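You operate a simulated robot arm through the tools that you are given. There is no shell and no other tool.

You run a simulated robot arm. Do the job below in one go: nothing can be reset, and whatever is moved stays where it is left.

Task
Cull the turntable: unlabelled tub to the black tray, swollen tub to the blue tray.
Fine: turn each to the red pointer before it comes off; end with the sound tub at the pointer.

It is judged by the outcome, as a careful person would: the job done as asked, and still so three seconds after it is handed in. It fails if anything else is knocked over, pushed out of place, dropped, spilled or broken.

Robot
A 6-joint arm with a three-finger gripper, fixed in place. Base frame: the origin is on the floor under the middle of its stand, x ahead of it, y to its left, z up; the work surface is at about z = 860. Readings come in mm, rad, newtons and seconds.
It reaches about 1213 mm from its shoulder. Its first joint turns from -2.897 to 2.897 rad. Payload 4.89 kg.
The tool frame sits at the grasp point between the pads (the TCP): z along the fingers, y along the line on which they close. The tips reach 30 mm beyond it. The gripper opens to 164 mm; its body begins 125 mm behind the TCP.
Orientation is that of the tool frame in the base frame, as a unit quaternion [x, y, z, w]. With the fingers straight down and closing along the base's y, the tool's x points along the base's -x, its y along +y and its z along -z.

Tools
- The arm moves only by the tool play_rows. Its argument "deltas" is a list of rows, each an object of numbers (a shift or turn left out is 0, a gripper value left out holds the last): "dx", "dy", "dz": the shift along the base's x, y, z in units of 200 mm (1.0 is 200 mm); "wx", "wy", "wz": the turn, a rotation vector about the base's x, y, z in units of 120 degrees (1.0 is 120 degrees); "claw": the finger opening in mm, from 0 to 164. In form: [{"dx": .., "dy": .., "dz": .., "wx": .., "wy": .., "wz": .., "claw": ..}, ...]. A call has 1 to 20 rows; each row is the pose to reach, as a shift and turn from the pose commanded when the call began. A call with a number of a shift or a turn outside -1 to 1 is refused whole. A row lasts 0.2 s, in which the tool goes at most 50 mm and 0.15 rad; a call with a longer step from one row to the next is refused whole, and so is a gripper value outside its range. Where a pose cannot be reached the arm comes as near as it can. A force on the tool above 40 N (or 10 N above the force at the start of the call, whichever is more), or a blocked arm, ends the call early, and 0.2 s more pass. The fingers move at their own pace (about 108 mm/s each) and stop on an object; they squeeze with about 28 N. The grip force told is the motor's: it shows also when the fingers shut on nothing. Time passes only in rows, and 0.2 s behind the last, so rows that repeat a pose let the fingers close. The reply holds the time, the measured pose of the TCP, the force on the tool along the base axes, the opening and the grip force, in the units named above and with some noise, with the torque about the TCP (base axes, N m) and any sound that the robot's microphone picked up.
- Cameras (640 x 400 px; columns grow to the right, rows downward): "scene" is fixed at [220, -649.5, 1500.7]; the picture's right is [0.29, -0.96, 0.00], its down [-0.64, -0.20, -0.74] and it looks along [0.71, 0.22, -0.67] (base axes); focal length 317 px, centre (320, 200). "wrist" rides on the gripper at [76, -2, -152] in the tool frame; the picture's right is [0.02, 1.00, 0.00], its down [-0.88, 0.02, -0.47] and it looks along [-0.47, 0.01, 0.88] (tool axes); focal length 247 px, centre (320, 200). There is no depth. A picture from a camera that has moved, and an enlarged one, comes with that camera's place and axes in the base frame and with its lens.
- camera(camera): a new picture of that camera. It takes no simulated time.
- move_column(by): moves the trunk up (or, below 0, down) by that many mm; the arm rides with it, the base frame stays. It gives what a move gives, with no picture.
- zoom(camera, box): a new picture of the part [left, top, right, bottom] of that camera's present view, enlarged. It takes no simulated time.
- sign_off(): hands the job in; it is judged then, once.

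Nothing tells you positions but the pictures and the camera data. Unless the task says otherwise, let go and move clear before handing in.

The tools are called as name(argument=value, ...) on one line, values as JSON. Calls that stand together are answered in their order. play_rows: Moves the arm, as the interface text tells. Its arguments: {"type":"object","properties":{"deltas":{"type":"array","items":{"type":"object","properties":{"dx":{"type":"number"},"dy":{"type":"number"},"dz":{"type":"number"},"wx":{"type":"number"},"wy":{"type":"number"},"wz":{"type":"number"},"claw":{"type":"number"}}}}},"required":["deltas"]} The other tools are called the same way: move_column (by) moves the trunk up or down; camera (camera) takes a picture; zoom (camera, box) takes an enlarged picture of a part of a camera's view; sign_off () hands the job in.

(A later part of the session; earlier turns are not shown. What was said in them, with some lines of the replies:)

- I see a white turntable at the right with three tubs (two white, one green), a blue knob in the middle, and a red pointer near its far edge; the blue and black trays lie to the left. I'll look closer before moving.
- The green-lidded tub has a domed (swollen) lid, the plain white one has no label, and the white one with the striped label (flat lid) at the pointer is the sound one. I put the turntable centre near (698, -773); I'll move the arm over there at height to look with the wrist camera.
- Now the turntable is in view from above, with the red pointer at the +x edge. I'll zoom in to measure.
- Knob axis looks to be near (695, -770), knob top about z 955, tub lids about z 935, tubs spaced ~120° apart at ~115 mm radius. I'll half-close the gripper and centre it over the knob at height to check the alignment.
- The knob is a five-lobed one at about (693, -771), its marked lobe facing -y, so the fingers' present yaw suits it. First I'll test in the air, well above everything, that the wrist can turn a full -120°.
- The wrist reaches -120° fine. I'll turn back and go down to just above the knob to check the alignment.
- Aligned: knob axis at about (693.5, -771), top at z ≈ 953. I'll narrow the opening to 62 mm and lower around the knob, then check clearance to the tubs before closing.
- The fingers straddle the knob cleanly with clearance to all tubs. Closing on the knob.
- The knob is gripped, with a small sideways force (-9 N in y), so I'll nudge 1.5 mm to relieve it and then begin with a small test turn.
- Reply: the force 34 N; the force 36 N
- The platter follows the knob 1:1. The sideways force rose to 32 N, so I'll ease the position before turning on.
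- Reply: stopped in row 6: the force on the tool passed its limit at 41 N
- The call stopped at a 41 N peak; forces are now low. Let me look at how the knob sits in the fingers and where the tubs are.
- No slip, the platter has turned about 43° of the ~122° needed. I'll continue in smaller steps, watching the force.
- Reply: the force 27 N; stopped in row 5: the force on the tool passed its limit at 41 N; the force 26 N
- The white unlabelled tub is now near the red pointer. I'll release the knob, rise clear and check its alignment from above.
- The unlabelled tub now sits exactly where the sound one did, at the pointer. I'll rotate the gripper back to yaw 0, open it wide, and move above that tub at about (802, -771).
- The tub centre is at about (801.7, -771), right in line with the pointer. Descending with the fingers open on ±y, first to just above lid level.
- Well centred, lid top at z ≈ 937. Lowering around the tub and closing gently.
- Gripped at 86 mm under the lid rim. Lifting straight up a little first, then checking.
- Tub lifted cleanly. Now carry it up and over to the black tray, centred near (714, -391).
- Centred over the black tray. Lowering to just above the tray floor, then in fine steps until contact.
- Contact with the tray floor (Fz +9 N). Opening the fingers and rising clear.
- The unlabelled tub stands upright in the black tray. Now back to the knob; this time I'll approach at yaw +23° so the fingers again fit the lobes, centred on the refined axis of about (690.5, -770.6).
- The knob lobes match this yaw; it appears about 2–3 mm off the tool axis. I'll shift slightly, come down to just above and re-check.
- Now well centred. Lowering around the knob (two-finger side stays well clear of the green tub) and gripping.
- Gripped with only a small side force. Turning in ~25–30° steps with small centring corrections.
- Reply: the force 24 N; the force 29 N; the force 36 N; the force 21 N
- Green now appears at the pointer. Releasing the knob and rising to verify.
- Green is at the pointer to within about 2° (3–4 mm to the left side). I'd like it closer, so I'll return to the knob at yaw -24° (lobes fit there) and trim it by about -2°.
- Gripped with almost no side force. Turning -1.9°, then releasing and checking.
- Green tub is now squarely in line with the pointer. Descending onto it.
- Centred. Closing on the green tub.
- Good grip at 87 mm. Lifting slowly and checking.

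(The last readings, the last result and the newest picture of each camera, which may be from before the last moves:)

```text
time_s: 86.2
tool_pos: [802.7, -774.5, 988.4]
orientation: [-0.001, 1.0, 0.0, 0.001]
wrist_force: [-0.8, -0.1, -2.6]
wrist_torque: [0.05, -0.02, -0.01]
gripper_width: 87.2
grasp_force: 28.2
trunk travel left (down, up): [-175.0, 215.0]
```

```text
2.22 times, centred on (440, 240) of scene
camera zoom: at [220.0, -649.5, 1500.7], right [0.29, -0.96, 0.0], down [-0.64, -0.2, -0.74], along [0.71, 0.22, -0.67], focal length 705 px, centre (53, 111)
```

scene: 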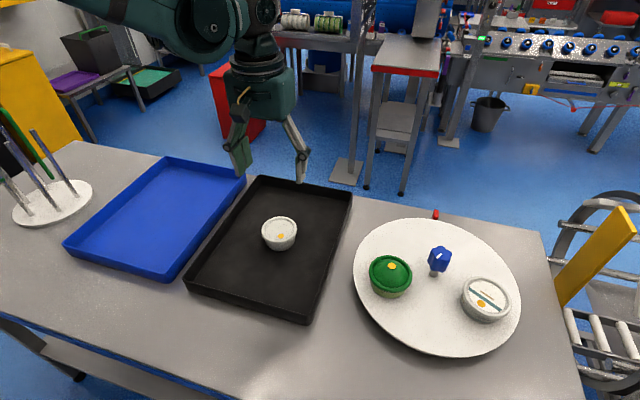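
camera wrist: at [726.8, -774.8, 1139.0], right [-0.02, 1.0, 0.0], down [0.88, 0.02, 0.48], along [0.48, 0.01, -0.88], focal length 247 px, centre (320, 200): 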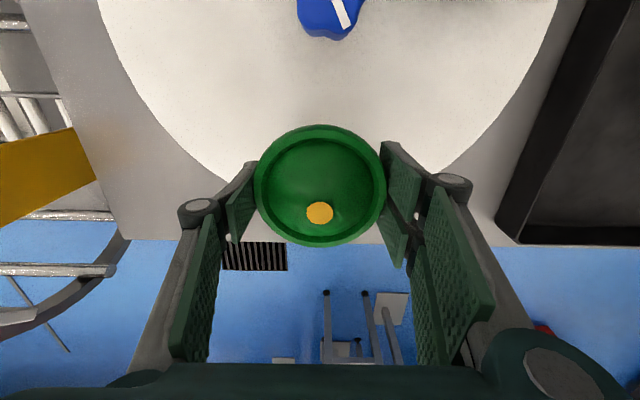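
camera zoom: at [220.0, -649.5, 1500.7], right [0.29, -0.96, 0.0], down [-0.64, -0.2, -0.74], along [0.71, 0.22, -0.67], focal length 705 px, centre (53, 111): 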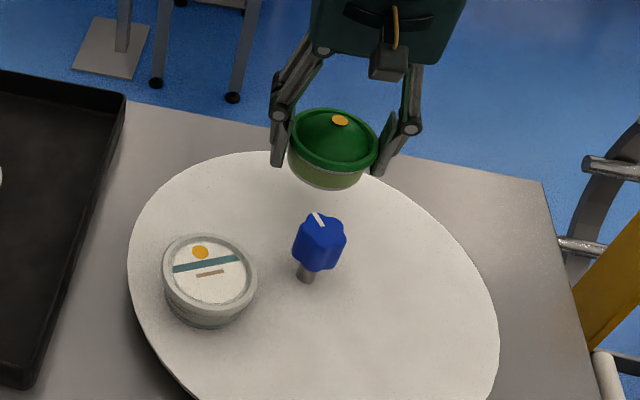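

Lifted cleanly. Carrying it high over to the blue tray, centre near (716, -46).

play_rows(deltas=[{"dz": 0.12}, {"dz": 0.25}, {"dz": 0.38}, {"dz": 0.5}, {"dz": 0.5, "dy": 0.08, "dx": -0.04}, {"dz": 0.5, "dy": 0.22, "dx": -0.1}, {"dz": 0.5, "dy": 0.36, "dx": -0.16}, {"dz": 0.5, "dy": 0.5, "dx": -0.22}, {"dz": 0.5, "dy": 0.64, "dx": -0.28}, {"dz": 0.5, "dy": 0.78, "dx": -0.34}, {"dz": 0.5, "dy": 0.9, "dx": -0.4}, {"dz": 0.5, "dy": 1.0, "dx": -0.425}])

play_rows(deltas=[{"dy": 0.14}, {"dy": 0.3}, {"dy": 0.46}, {"dy": 0.62}, {"dy": 0.78}, {"dy": 0.92}, {"dy": 1.0}])

play_rows(deltas=[{"dy": 0.14}, {"dy": 0.3}, {"dy": 0.46}, {"dy": 0.62}, {"dy": 0.78}, {"dy": 0.92}, {"dy": 1.0}])

play_rows(deltas=[{"dy": 0.14}, {"dy": 0.3}, {"dy": 0.46}, {"dy": 0.58}, {"dy": 0.635}, {"dy": 0.635}])

camera(camera="wrist")

camera(camera="scene")

```text
time_s: 88.8
tool_pos: [717.7, -574.9, 1086.7]
orientation: [-0.001, 1.0, 0.0, 0.001]
wrist_force: [0.0, -0.6, -2.1]
wrist_torque: [0.04, -0.01, -0.02]
gripper_width: 87.1
grasp_force: 28.0
trunk travel left (down, up): [-175.0, 215.0]
```

```text
time_s: 90.4
tool_pos: [717.7, -374.3, 1088.1]
orientation: [-0.001, 1.0, 0.0, 0.001]
wrist_force: [-0.2, 0.6, -2.2]
wrist_torque: [-0.02, 0.01, 0.01]
gripper_width: 87.1
grasp_force: 28.1
trunk travel left (down, up): [-175.0, 215.0]
```

```text
time_s: 92.0
tool_pos: [718.2, -172.3, 1088.1]
orientation: [-0.001, 1.0, -0.001, 0.0]
wrist_force: [0.8, 0.0, -2.4]
wrist_torque: [0.03, 0.01, 0.05]
gripper_width: 87.2
grasp_force: 27.4
trunk travel left (down, up): [-175.0, 215.0]
```

```text
time_s: 93.4
tool_pos: [718.5, -47.0, 1088.7]
orientation: [-0.001, 1.0, 0.0, 0.0]
wrist_force: [1.1, 0.6, -2.6]
wrist_torque: [0.0, -0.02, 0.02]
gripper_width: 87.2
grasp_force: 28.1
trunk travel left (down, up): [-175.0, 215.0]
```

```text
taken
camera wrist: at [642.3, -47.4, 1239.4], right [-0.02, 1.0, 0.0], down [0.88, 0.02, 0.48], along [0.48, 0.01, -0.88], focal length 247 px, centre (320, 200)
```

wrist: 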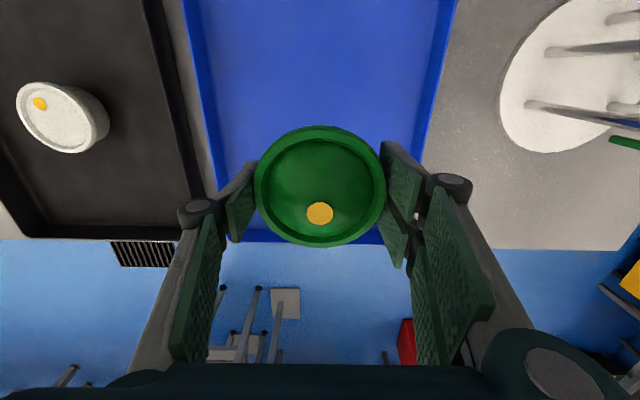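

```text
taken
```

scene: 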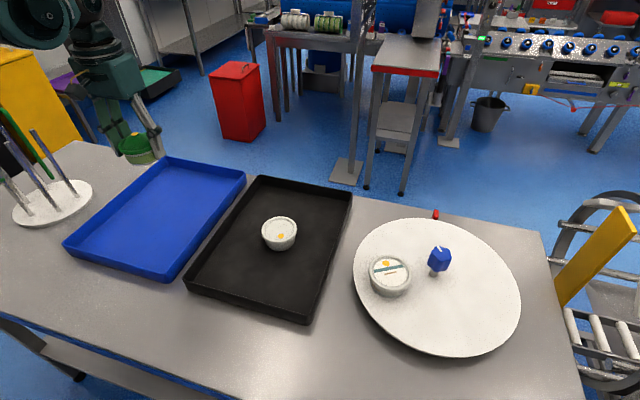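

Centred over the blue tray. Lowering.

play_rows(deltas=[{"dz": -0.15}, {"dz": -0.3}, {"dz": -0.45}, {"dz": -0.6}, {"dz": -0.72}, {"dz": -0.82}, {"dz": -0.88}, {"dz": -0.88}])

play_rows(deltas=[{"dz": -0.008}, {"dz": -0.016}, {"dz": -0.022}, {"dz": -0.022}])

play_rows(deltas=[{"dz": -0.006}, {"dz": -0.01}, {"dz": -0.01}])

zoom(camera="scene", box=[60, 90, 260, 290])

```text
time_s: 95.2
tool_pos: [717.7, -47.9, 910.4]
orientation: [-0.001, 1.0, -0.001, 0.002]
wrist_force: [-0.1, -0.5, -2.4]
wrist_torque: [-0.01, 0.04, 0.01]
gripper_width: 87.3
grasp_force: 27.9
trunk travel left (down, up): [-175.0, 215.0]
```

```text
time_s: 96.2
tool_pos: [718.4, -48.1, 906.4]
orientation: [-0.001, 1.0, 0.001, 0.001]
wrist_force: [0.9, 0.8, -2.2]
wrist_torque: [0.02, 0.01, -0.01]
gripper_width: 87.1
grasp_force: 27.9
trunk travel left (down, up): [-175.0, 215.0]
```

```text
time_s: 97.0
tool_pos: [719.3, -45.9, 905.8]
orientation: [-0.001, 1.0, 0.0, 0.001]
wrist_force: [0.9, -0.4, -1.8]
wrist_torque: [-0.01, -0.01, 0.01]
gripper_width: 86.9
grasp_force: 27.8
trunk travel left (down, up): [-175.0, 215.0]
```

```text
2.00 times, centred on (160, 190) of scene
camera zoom: at [220.0, -649.5, 1500.7], right [0.29, -0.96, 0.0], down [-0.64, -0.2, -0.74], along [0.71, 0.22, -0.67], focal length 635 px, centre (640, 220)
```

zoom: 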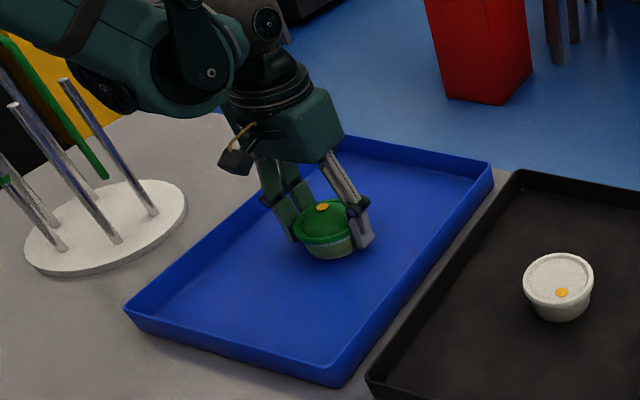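

play_rows(deltas=[{"dz": -0.005}, {"dz": -0.01}, {"dz": -0.01}])

play_rows(deltas=[{"dz": -0.005}, {"dz": -0.01}, {"dz": -0.01}])

```text
time_s: 97.8
tool_pos: [718.7, -46.4, 902.6]
orientation: [0.0, 1.0, 0.001, 0.001]
wrist_force: [-0.9, -0.9, -1.6]
wrist_torque: [0.02, 0.01, 0.02]
gripper_width: 87.1
grasp_force: 27.9
trunk travel left (down, up): [-175.0, 215.0]
```

```text
time_s: 98.6
tool_pos: [719.6, -45.4, 902.4]
orientation: [-0.001, 1.0, 0.0, 0.002]
wrist_force: [1.4, 0.7, 7.4]
wrist_torque: [-0.04, -0.35, 0.02]
gripper_width: 87.1
grasp_force: 27.8
trunk travel left (down, up): [-175.0, 215.0]
```

Contact with the blue tray's floor. Releasing and rising straight up.

play_rows(deltas=[{"dz": 0.002, "claw": 100}, {"dz": 0.002, "claw": 120}, {"dz": 0.002, "claw": 120}, {"dz": 0.1, "claw": 120}, {"dz": 0.3}, {"dz": 0.5}, {"dz": 0.7}, {"dz": 0.9}, {"dz": 1.0}, {"dz": 1.0}])

camera(camera="scene")

camera(camera="wrist")

```text
time_s: 100.8
tool_pos: [715.2, -45.5, 1102.4]
orientation: [-0.001, 1.0, 0.0, 0.002]
wrist_force: [-0.2, 0.1, -0.5]
wrist_torque: [0.01, -0.04, -0.01]
gripper_width: 119.9
grasp_force: 0.0
trunk travel left (down, up): [-175.0, 215.0]
```

```text
taken
```

scene: 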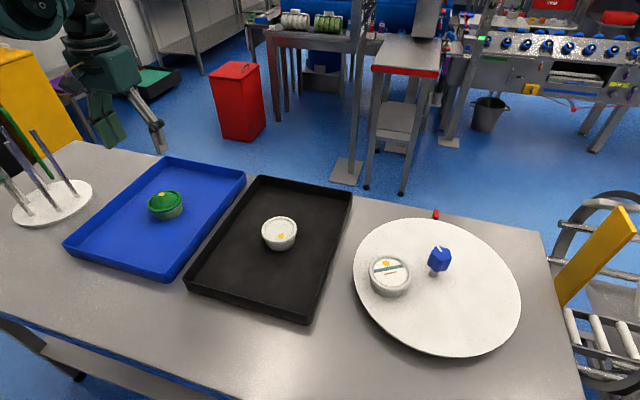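

```text
taken
camera wrist: at [639.3, -47.4, 1253.6], right [-0.02, 1.0, 0.0], down [0.88, 0.02, 0.48], along [0.48, 0.01, -0.88], focal length 247 px, centre (320, 200)
```

wrist: 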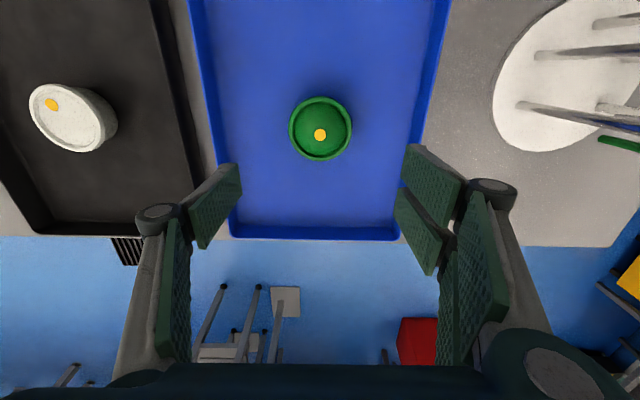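

Both culled tubs are upright in their trays. Now back to the knob (yaw +46° fits the lobes) to bring the sound tub round to the pointer.

play_rows(deltas=[{"dy": -0.1, "claw": 90}, {"dy": -0.3}, {"dy": -0.5}, {"dy": -0.7}, {"dy": -0.9}, {"dy": -1.0}])

play_rows(deltas=[{"dy": -0.2}, {"dy": -0.4, "dx": -0.03}, {"dy": -0.6, "dx": -0.06}, {"dy": -0.8, "dx": -0.1}, {"dy": -1.0, "dx": -0.132}])

play_rows(deltas=[{"dy": -0.2, "wz": 0.04}, {"dy": -0.4, "wz": 0.08}, {"dy": -0.6, "wz": 0.12}, {"dy": -0.8, "wz": 0.16}, {"dy": -1.0, "wz": 0.2}])

play_rows(deltas=[{"dy": -0.2, "wz": 0.045}, {"dy": -0.4, "wz": 0.09}, {"dy": -0.56, "wz": 0.135}, {"dy": -0.625, "wz": 0.185}, {"dy": -0.625, "wz": 0.185, "claw": 64}, {"dy": -0.625, "wz": 0.185}])

camera(camera="wrist")

zoom(camera="wrist", box=[280, 110, 360, 180])

```text
time_s: 102.2
tool_pos: [717.5, -246.6, 1099.7]
orientation: [-0.001, 1.0, -0.001, 0.002]
wrist_force: [0.0, 0.9, 0.0]
wrist_torque: [-0.04, -0.06, 0.01]
gripper_width: 90.1
grasp_force: 0.0
trunk travel left (down, up): [-175.0, 215.0]
```

```text
time_s: 103.4
tool_pos: [690.9, -443.7, 1104.0]
orientation: [0.0, 1.0, -0.001, 0.002]
wrist_force: [0.0, 1.1, 0.8]
wrist_torque: [-0.2, 0.01, 0.0]
gripper_width: 90.3
grasp_force: 0.0
trunk travel left (down, up): [-175.0, 215.0]
```

```text
time_s: 104.6
tool_pos: [689.2, -643.6, 1099.4]
orientation: [-0.21, 0.978, -0.001, 0.001]
wrist_force: [0.0, 1.3, 0.7]
wrist_torque: [-0.27, 0.02, -0.02]
gripper_width: 89.9
grasp_force: 0.1
trunk travel left (down, up): [-175.0, 215.0]
```

```text
time_s: 106.0
tool_pos: [690.5, -772.2, 1101.3]
orientation: [-0.393, 0.919, 0.0, 0.001]
wrist_force: [0.1, 0.1, 0.1]
wrist_torque: [0.02, -0.01, 0.01]
gripper_width: 64.0
grasp_force: 0.0
trunk travel left (down, up): [-175.0, 215.0]
```

```text
taken
camera wrist: at [638.8, -828.2, 1250.9], right [-0.74, 0.67, 0.0], down [0.59, 0.65, 0.48], along [0.32, 0.35, -0.88], focal length 247 px, centre (320, 200)
```

wrist: 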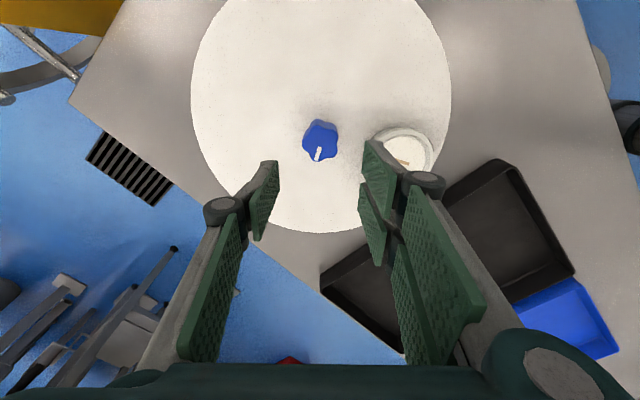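

```text
5.71 times, centred on (320, 145) of wrist
camera zoom: at [638.8, -828.2, 1250.9], right [-0.74, 0.67, 0.0], down [0.59, 0.65, 0.48], along [0.32, 0.35, -0.88], focal length 1411 px, centre (320, 514)
```

zoom: 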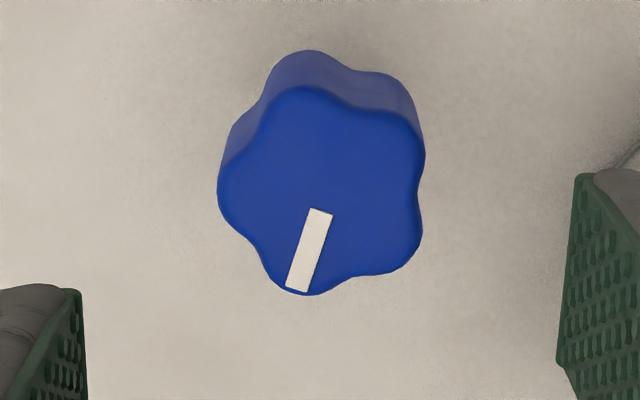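

play_rows(deltas=[{"dx": 0.007, "dy": 0.007, "dz": -0.15}, {"dx": 0.007, "dy": 0.007, "dz": -0.3}, {"dx": 0.007, "dy": 0.007, "dz": -0.43}, {"dx": 0.007, "dy": 0.007, "dz": -0.43}])

zoom(camera="wrist", box=[270, 130, 370, 210])

camera(camera="wrist")

zoom(camera="scene", box=[360, 180, 520, 330])

```text
time_s: 107.0
tool_pos: [692.7, -770.8, 1015.0]
orientation: [-0.394, 0.919, 0.001, 0.0]
wrist_force: [0.7, 0.2, -0.3]
wrist_torque: [0.06, -0.01, 0.0]
gripper_width: 64.0
grasp_force: 0.0
trunk travel left (down, up): [-175.0, 215.0]
```

```text
5.00 times, centred on (320, 170) of wrist
camera zoom: at [641.5, -828.3, 1165.7], right [-0.74, 0.68, 0.0], down [0.59, 0.65, 0.48], along [0.32, 0.35, -0.88], focal length 1235 px, centre (320, 350)
```

zoom: 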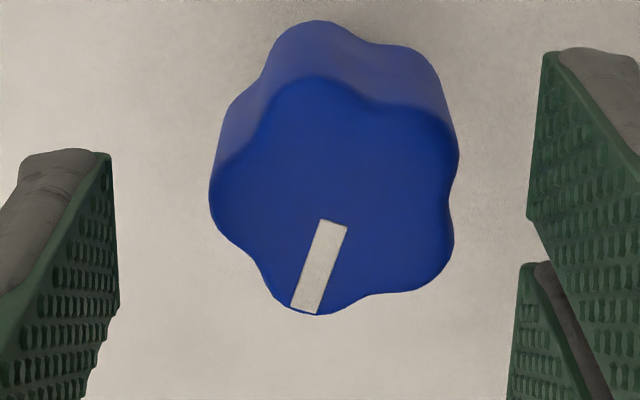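

```text
taken
camera wrist: at [641.5, -828.3, 1165.7], right [-0.74, 0.68, 0.0], down [0.59, 0.65, 0.48], along [0.32, 0.35, -0.88], focal length 247 px, centre (320, 200)
```

wrist: 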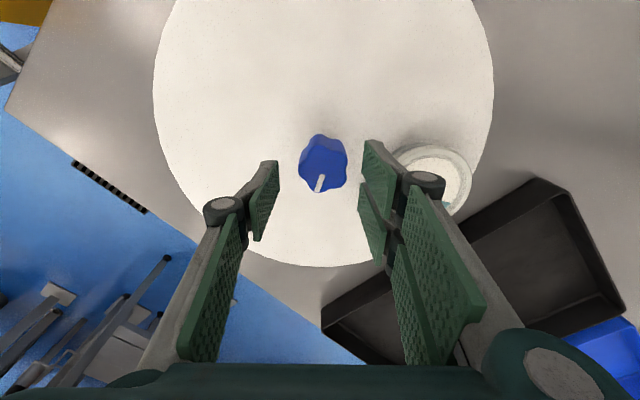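

```text
2.67 times, centred on (440, 255) of scene
camera zoom: at [220.0, -649.5, 1500.7], right [0.29, -0.96, 0.0], down [-0.64, -0.2, -0.74], along [0.71, 0.22, -0.67], focal length 846 px, centre (0, 53)
```

zoom: 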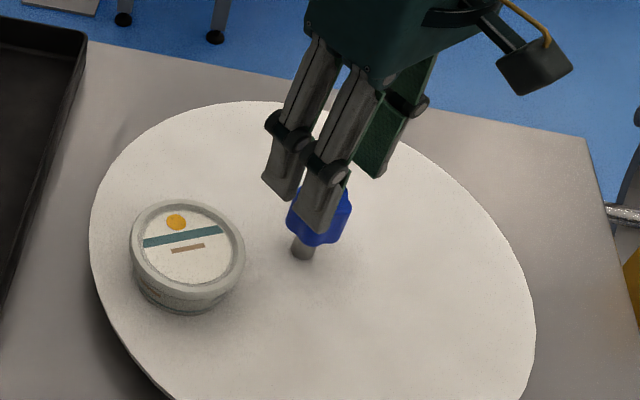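

play_rows(deltas=[{"dx": -0.003, "dy": 0.0075, "dz": -0.08}, {"dx": -0.003, "dy": 0.0075, "dz": -0.16}, {"dx": -0.003, "dy": 0.0075, "dz": -0.24}, {"dx": -0.003, "dy": 0.0075, "dz": -0.28}, {"dx": -0.003, "dy": 0.0075, "dz": -0.28}, {"dx": -0.003, "dy": 0.0075, "dz": -0.28, "claw": 30}, {"dx": -0.003, "dy": 0.0075, "dz": -0.28, "claw": 30}, {"dx": -0.003, "dy": 0.0075, "dz": -0.28, "claw": 30}, {"dx": -0.003, "dy": 0.0075, "dz": -0.28, "claw": 30}])

camera(camera="wrist")

```text
time_s: 109.0
tool_pos: [691.0, -768.0, 958.0]
orientation: [-0.393, 0.92, 0.0, 0.001]
wrist_force: [-0.5, 1.2, -4.2]
wrist_torque: [-0.02, -0.07, -0.02]
gripper_width: 41.1
grasp_force: 45.3
trunk travel left (down, up): [-175.0, 215.0]
```

```text
taken
camera wrist: at [640.1, -825.1, 1109.0], right [-0.74, 0.68, 0.0], down [0.59, 0.65, 0.48], along [0.32, 0.35, -0.88], focal length 247 px, centre (320, 200)
```

wrist: 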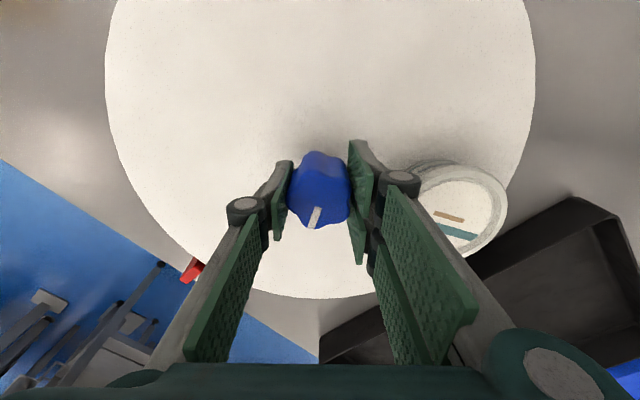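

Perfectly centred grip (forces near zero). Turning in 24° steps with small corrections.

play_rows(deltas=[{"dy": -0.001, "wz": -0.04}, {"dy": -0.002, "wz": -0.08}, {"dy": -0.002, "wz": -0.12}, {"dy": -0.003, "wz": -0.16}, {"dy": -0.0035, "wz": -0.199}, {"dy": -0.0035, "wz": -0.199}])

```text
time_s: 110.4
tool_pos: [691.7, -769.6, 958.4]
orientation: [-0.193, 0.981, -0.001, 0.001]
wrist_force: [-3.3, 0.0, -8.9]
wrist_torque: [-0.04, 0.03, -0.04]
gripper_width: 41.2
grasp_force: 45.1
trunk travel left (down, up): [-175.0, 215.0]
```

play_rows(deltas=[{"dx": -0.001, "dy": -0.001, "dz": -0.001, "wz": -0.04}, {"dx": -0.0015, "dy": -0.0015, "dz": -0.001, "wz": -0.08}, {"dx": -0.002, "dy": -0.002, "dz": -0.001, "wz": -0.12}, {"dx": -0.002, "dy": -0.003, "dz": -0.001, "wz": -0.16}, {"dx": -0.0025, "dy": -0.0035, "dz": -0.001, "wz": -0.199}, {"dx": -0.0025, "dy": -0.0035, "dz": -0.001, "wz": -0.199}])

```text
time_s: 111.8
tool_pos: [691.1, -770.5, 959.8]
orientation: [0.013, 1.0, -0.001, 0.001]
wrist_force: [6.3, -21.0, 2.2]
wrist_torque: [-0.7, -0.23, 0.0]
gripper_width: 41.2
grasp_force: 44.8
trunk travel left (down, up): [-175.0, 215.0]
```

play_rows(deltas=[{"dx": 0.001, "dy": -0.005, "wz": -0.01}, {"dx": 0.001, "dy": -0.006, "wz": -0.05}, {"dx": 0.0, "dy": -0.0065, "wz": -0.09}, {"dx": 0.0, "dy": -0.007, "wz": -0.13}, {"dx": -0.001, "dy": -0.0075, "wz": -0.17}, {"dx": -0.001, "dy": -0.008, "wz": -0.199}, {"dx": -0.001, "dy": -0.008, "wz": -0.199}])

```text
time_s: 113.4
tool_pos: [691.5, -772.0, 958.8]
orientation: [0.219, 0.976, -0.001, 0.002]
wrist_force: [18.0, -16.4, 0.4]
wrist_torque: [-0.18, -0.14, -0.06]
gripper_width: 41.1
grasp_force: 44.7
trunk travel left (down, up): [-175.0, 215.0]
```

play_rows(deltas=[{"dx": 0.004, "dy": -0.004, "wz": -0.01}, {"dx": 0.004, "dy": -0.0045, "wz": -0.05}, {"dx": 0.0035, "dy": -0.005, "wz": -0.09}, {"dx": 0.003, "dy": -0.005, "wz": -0.13}, {"dx": 0.002, "dy": -0.0055, "wz": -0.17}, {"dx": 0.0015, "dy": -0.0055, "wz": -0.199}, {"dx": 0.0015, "dy": -0.0055, "wz": -0.199}])

```text
time_s: 115.0
tool_pos: [692.8, -771.9, 957.8]
orientation: [0.417, 0.909, 0.0, 0.001]
wrist_force: [7.8, 1.2, -0.5]
wrist_torque: [0.43, -0.05, -0.11]
gripper_width: 41.0
grasp_force: 44.9
trunk travel left (down, up): [-175.0, 215.0]
```

play_rows(deltas=[{"dx": 0.002, "dy": 0.0, "wz": -0.02}, {"dx": 0.001, "dy": 0.0, "wz": -0.06}, {"dx": 0.0, "dy": 0.0, "wz": -0.1}, {"dx": -0.0005, "dy": 0.0, "wz": -0.14}, {"dx": -0.001, "dy": 0.0, "wz": -0.18}, {"dx": -0.0015, "dy": 0.0, "wz": -0.198}, {"dx": -0.0015, "dy": 0.0, "wz": -0.198}])

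camera(camera="wrist")

zoom(camera="scene", box=[340, 190, 540, 365])

```text
time_s: 116.6
tool_pos: [690.2, -773.5, 958.2]
orientation: [0.595, 0.804, -0.001, 0.0]
wrist_force: [-17.7, 14.6, -26.3]
wrist_torque: [0.32, 0.38, 0.03]
gripper_width: 41.2
grasp_force: 45.0
trunk travel left (down, up): [-175.0, 215.0]
```

```text
taken
camera wrist: at [667.6, -700.1, 1109.4], right [0.95, 0.31, 0.0], down [0.28, -0.84, 0.47], along [0.15, -0.45, -0.88], focal length 247 px, centre (320, 200)
```

wrist: 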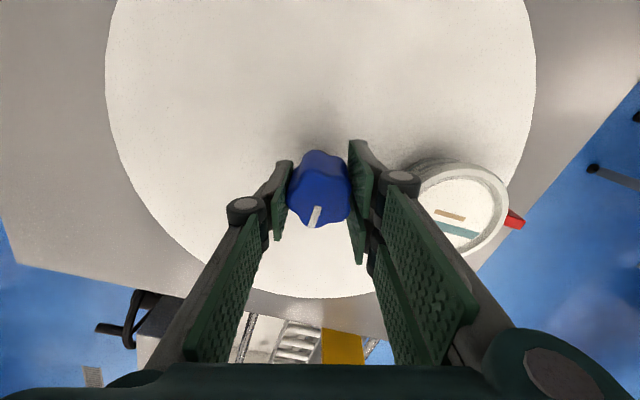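

```text
2.29 times, centred on (440, 278) of scene
camera zoom: at [220.0, -649.5, 1500.7], right [0.29, -0.96, 0.0], down [-0.64, -0.2, -0.74], along [0.71, 0.22, -0.67], focal length 725 px, centre (46, 23)
```

zoom: 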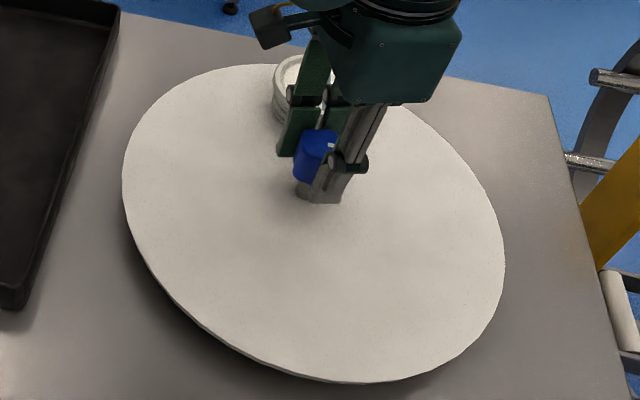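

The sound tub is near the pointer. I'll relieve the force, release the knob and check from above.

play_rows(deltas=[{"dx": -0.004, "dy": 0.004, "dz": -0.003}, {"dx": -0.004, "dy": 0.004, "dz": -0.003}])

play_rows(deltas=[{"claw": 64}, {"claw": 64}, {"claw": 64}, {"dz": 0.1}, {"dz": 0.3}, {"dz": 0.5}, {"dz": 0.7}, {"dz": 0.9}, {"dz": 1.0}, {"dz": 1.0}])

play_rows(deltas=[{"wz": 0.06, "dx": 0.05, "claw": 120}, {"wz": 0.12, "dx": 0.1}, {"wz": 0.18, "dx": 0.16}, {"wz": 0.24, "dx": 0.22}, {"wz": 0.3, "dx": 0.28}, {"wz": 0.36, "dx": 0.34}, {"wz": 0.42, "dx": 0.4}, {"wz": 0.48, "dx": 0.46}, {"wz": 0.54, "dx": 0.52}, {"wz": 0.6, "dx": 0.56, "dy": 0.015}, {"wz": 0.609, "dx": 0.56, "dy": 0.015}, {"wz": 0.609, "dx": 0.56, "dy": 0.015}])

camera(camera="wrist")

zoom(camera="wrist", box=[270, 70, 370, 190])

zoom(camera="scene", box=[340, 190, 540, 365])

```text
time_s: 117.2
tool_pos: [690.3, -772.5, 958.9]
orientation: [0.595, 0.804, -0.001, 0.001]
wrist_force: [2.3, -7.6, -3.1]
wrist_torque: [0.02, -0.04, 0.01]
gripper_width: 41.2
grasp_force: 44.9
trunk travel left (down, up): [-175.0, 215.0]
```

```text
time_s: 119.4
tool_pos: [693.9, -771.0, 1160.0]
orientation: [0.595, 0.804, -0.001, 0.001]
wrist_force: [-0.8, 1.0, 0.1]
wrist_torque: [-0.07, -0.03, -0.01]
gripper_width: 63.9
grasp_force: 0.1
trunk travel left (down, up): [-175.0, 215.0]
```

```text
time_s: 122.0
tool_pos: [803.5, -767.7, 1158.7]
orientation: [-0.001, 1.0, 0.0, 0.001]
wrist_force: [1.5, 0.2, 0.2]
wrist_torque: [0.0, -0.02, 0.0]
gripper_width: 120.2
grasp_force: 0.0
trunk travel left (down, up): [-175.0, 215.0]
```

```text
taken
camera wrist: at [727.7, -770.3, 1308.9], right [-0.02, 1.0, 0.0], down [0.88, 0.02, 0.48], along [0.48, 0.01, -0.88], focal length 247 px, centre (320, 200)
```

wrist: 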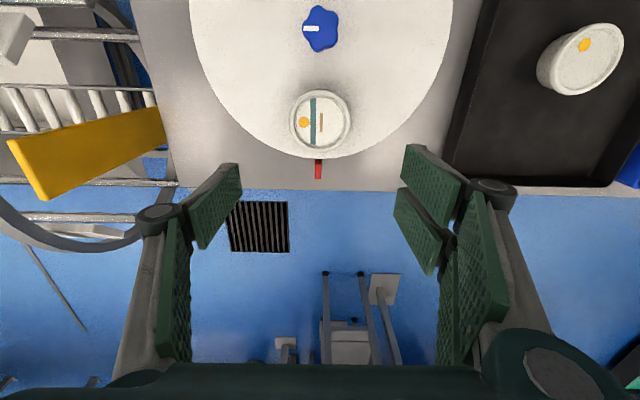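

```text
3.33 times, centred on (320, 130) of wrist
camera zoom: at [727.7, -770.3, 1308.9], right [-0.02, 1.0, 0.0], down [0.88, 0.02, 0.48], along [0.48, 0.01, -0.88], focal length 823 px, centre (320, 433)
```

zoom: 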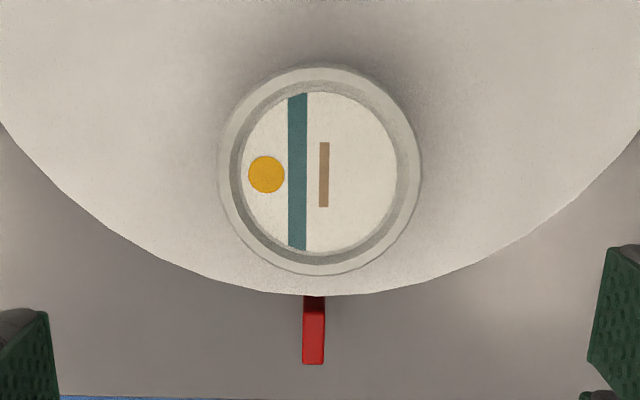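

```text
2.29 times, centred on (440, 278) of scene
camera zoom: at [220.0, -649.5, 1500.7], right [0.29, -0.96, 0.0], down [-0.64, -0.2, -0.74], along [0.71, 0.22, -0.67], focal length 725 px, centre (46, 23)
```

zoom: 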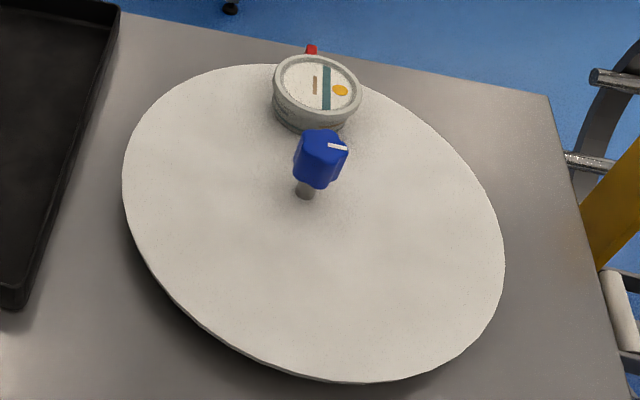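

The sound tub sits in line with the pointer (within about 1 mm). I'll move the arm up and clear, then do a last check of everything.

play_rows(deltas=[{"dz": 0.15}, {"dz": 0.3}, {"dz": 0.45}, {"dz": 0.5, "dx": -0.15}, {"dz": 0.5, "dx": -0.35}, {"dz": 0.5, "dx": -0.55}, {"dz": 0.5, "dx": -0.75}, {"dz": 0.5, "dx": -0.95}, {"dz": 0.5, "dx": -1.0}])

play_rows(deltas=[{"dy": 0.2}, {"dy": 0.4}, {"dy": 0.6}, {"dy": 0.8}, {"dy": 1.0}, {"dy": 1.0}])

camera(camera="scene")

zoom(camera="scene", box=[60, 150, 360, 330])

camera(camera="wrist")

```text
time_s: 124.0
tool_pos: [599.2, -769.7, 1259.9]
orientation: [-0.001, 1.0, -0.001, 0.002]
wrist_force: [0.0, 0.3, 0.3]
wrist_torque: [-0.04, -0.06, -0.02]
gripper_width: 120.2
grasp_force: 0.1
trunk travel left (down, up): [-175.0, 215.0]
```

```text
time_s: 125.4
tool_pos: [601.6, -566.1, 1259.7]
orientation: [0.0, 1.0, -0.001, 0.001]
wrist_force: [-0.2, 0.3, 0.5]
wrist_torque: [-0.07, -0.05, 0.04]
gripper_width: 120.2
grasp_force: 0.0
trunk travel left (down, up): [-175.0, 215.0]
```

```text
taken
```

scene: 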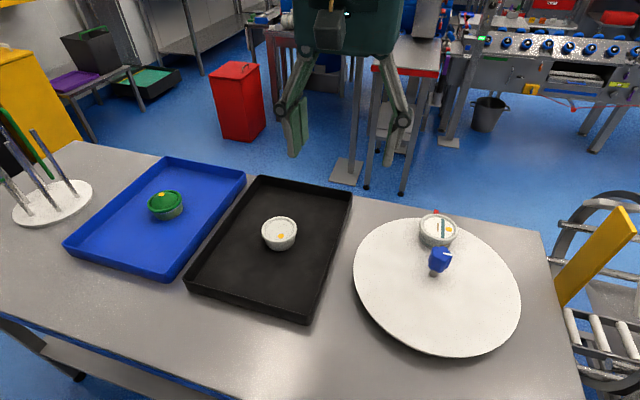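

```text
2.13 times, centred on (210, 240) of scene
camera zoom: at [220.0, -649.5, 1500.7], right [0.29, -0.96, 0.0], down [-0.64, -0.2, -0.74], along [0.71, 0.22, -0.67], focal length 677 px, centre (555, 115)
```

zoom: 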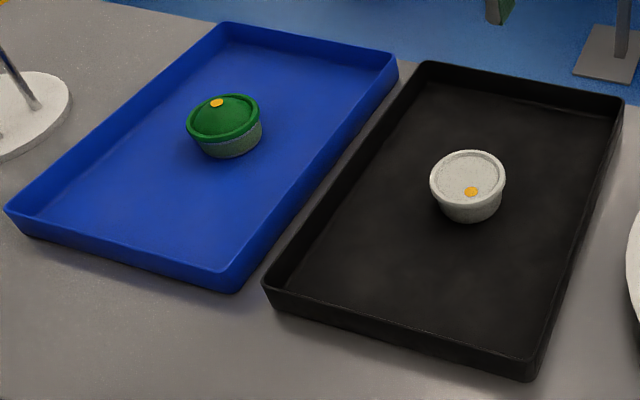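

```text
taken
camera wrist: at [525.3, -567.8, 1409.4], right [-0.02, 1.0, 0.0], down [0.88, 0.02, 0.48], along [0.48, 0.01, -0.88], focal length 247 px, centre (320, 200)
```

wrist: 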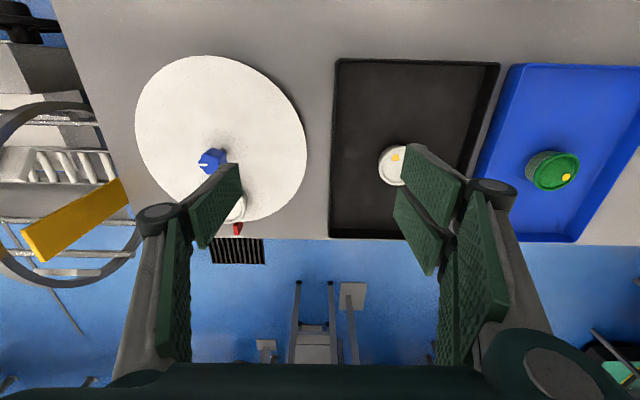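

Everything is in place: the unlabelled white tub is upright in the black tray and the swollen green tub is upright in the blue tray. The sound labelled tub is at the red pointer, and the arm is empty and clear, so I'm handing in.

sign_off()

```text
The job is handed in.
```

The turntable is culled and handed in:

- **Unlabelled tub:** the plain white one was turned to the red pointer, then set upright in the black tray.
- **Swollen tub:** the green one with the domed lid was turned to the pointer and trimmed about 2° to line up. It is upright in the blue tray.
- **Sound tub:** the labelled one with the flat lid is alone on the turntable, within about 1 mm of the pointer by the wrist camera.

Nothing else appeared knocked or moved in the last pictures. One knob turn stopped twice when the side force reached about 41 N. The fingers didn't slip, and I finished that turn in smaller steps. The gripper is empty and clear of the table.
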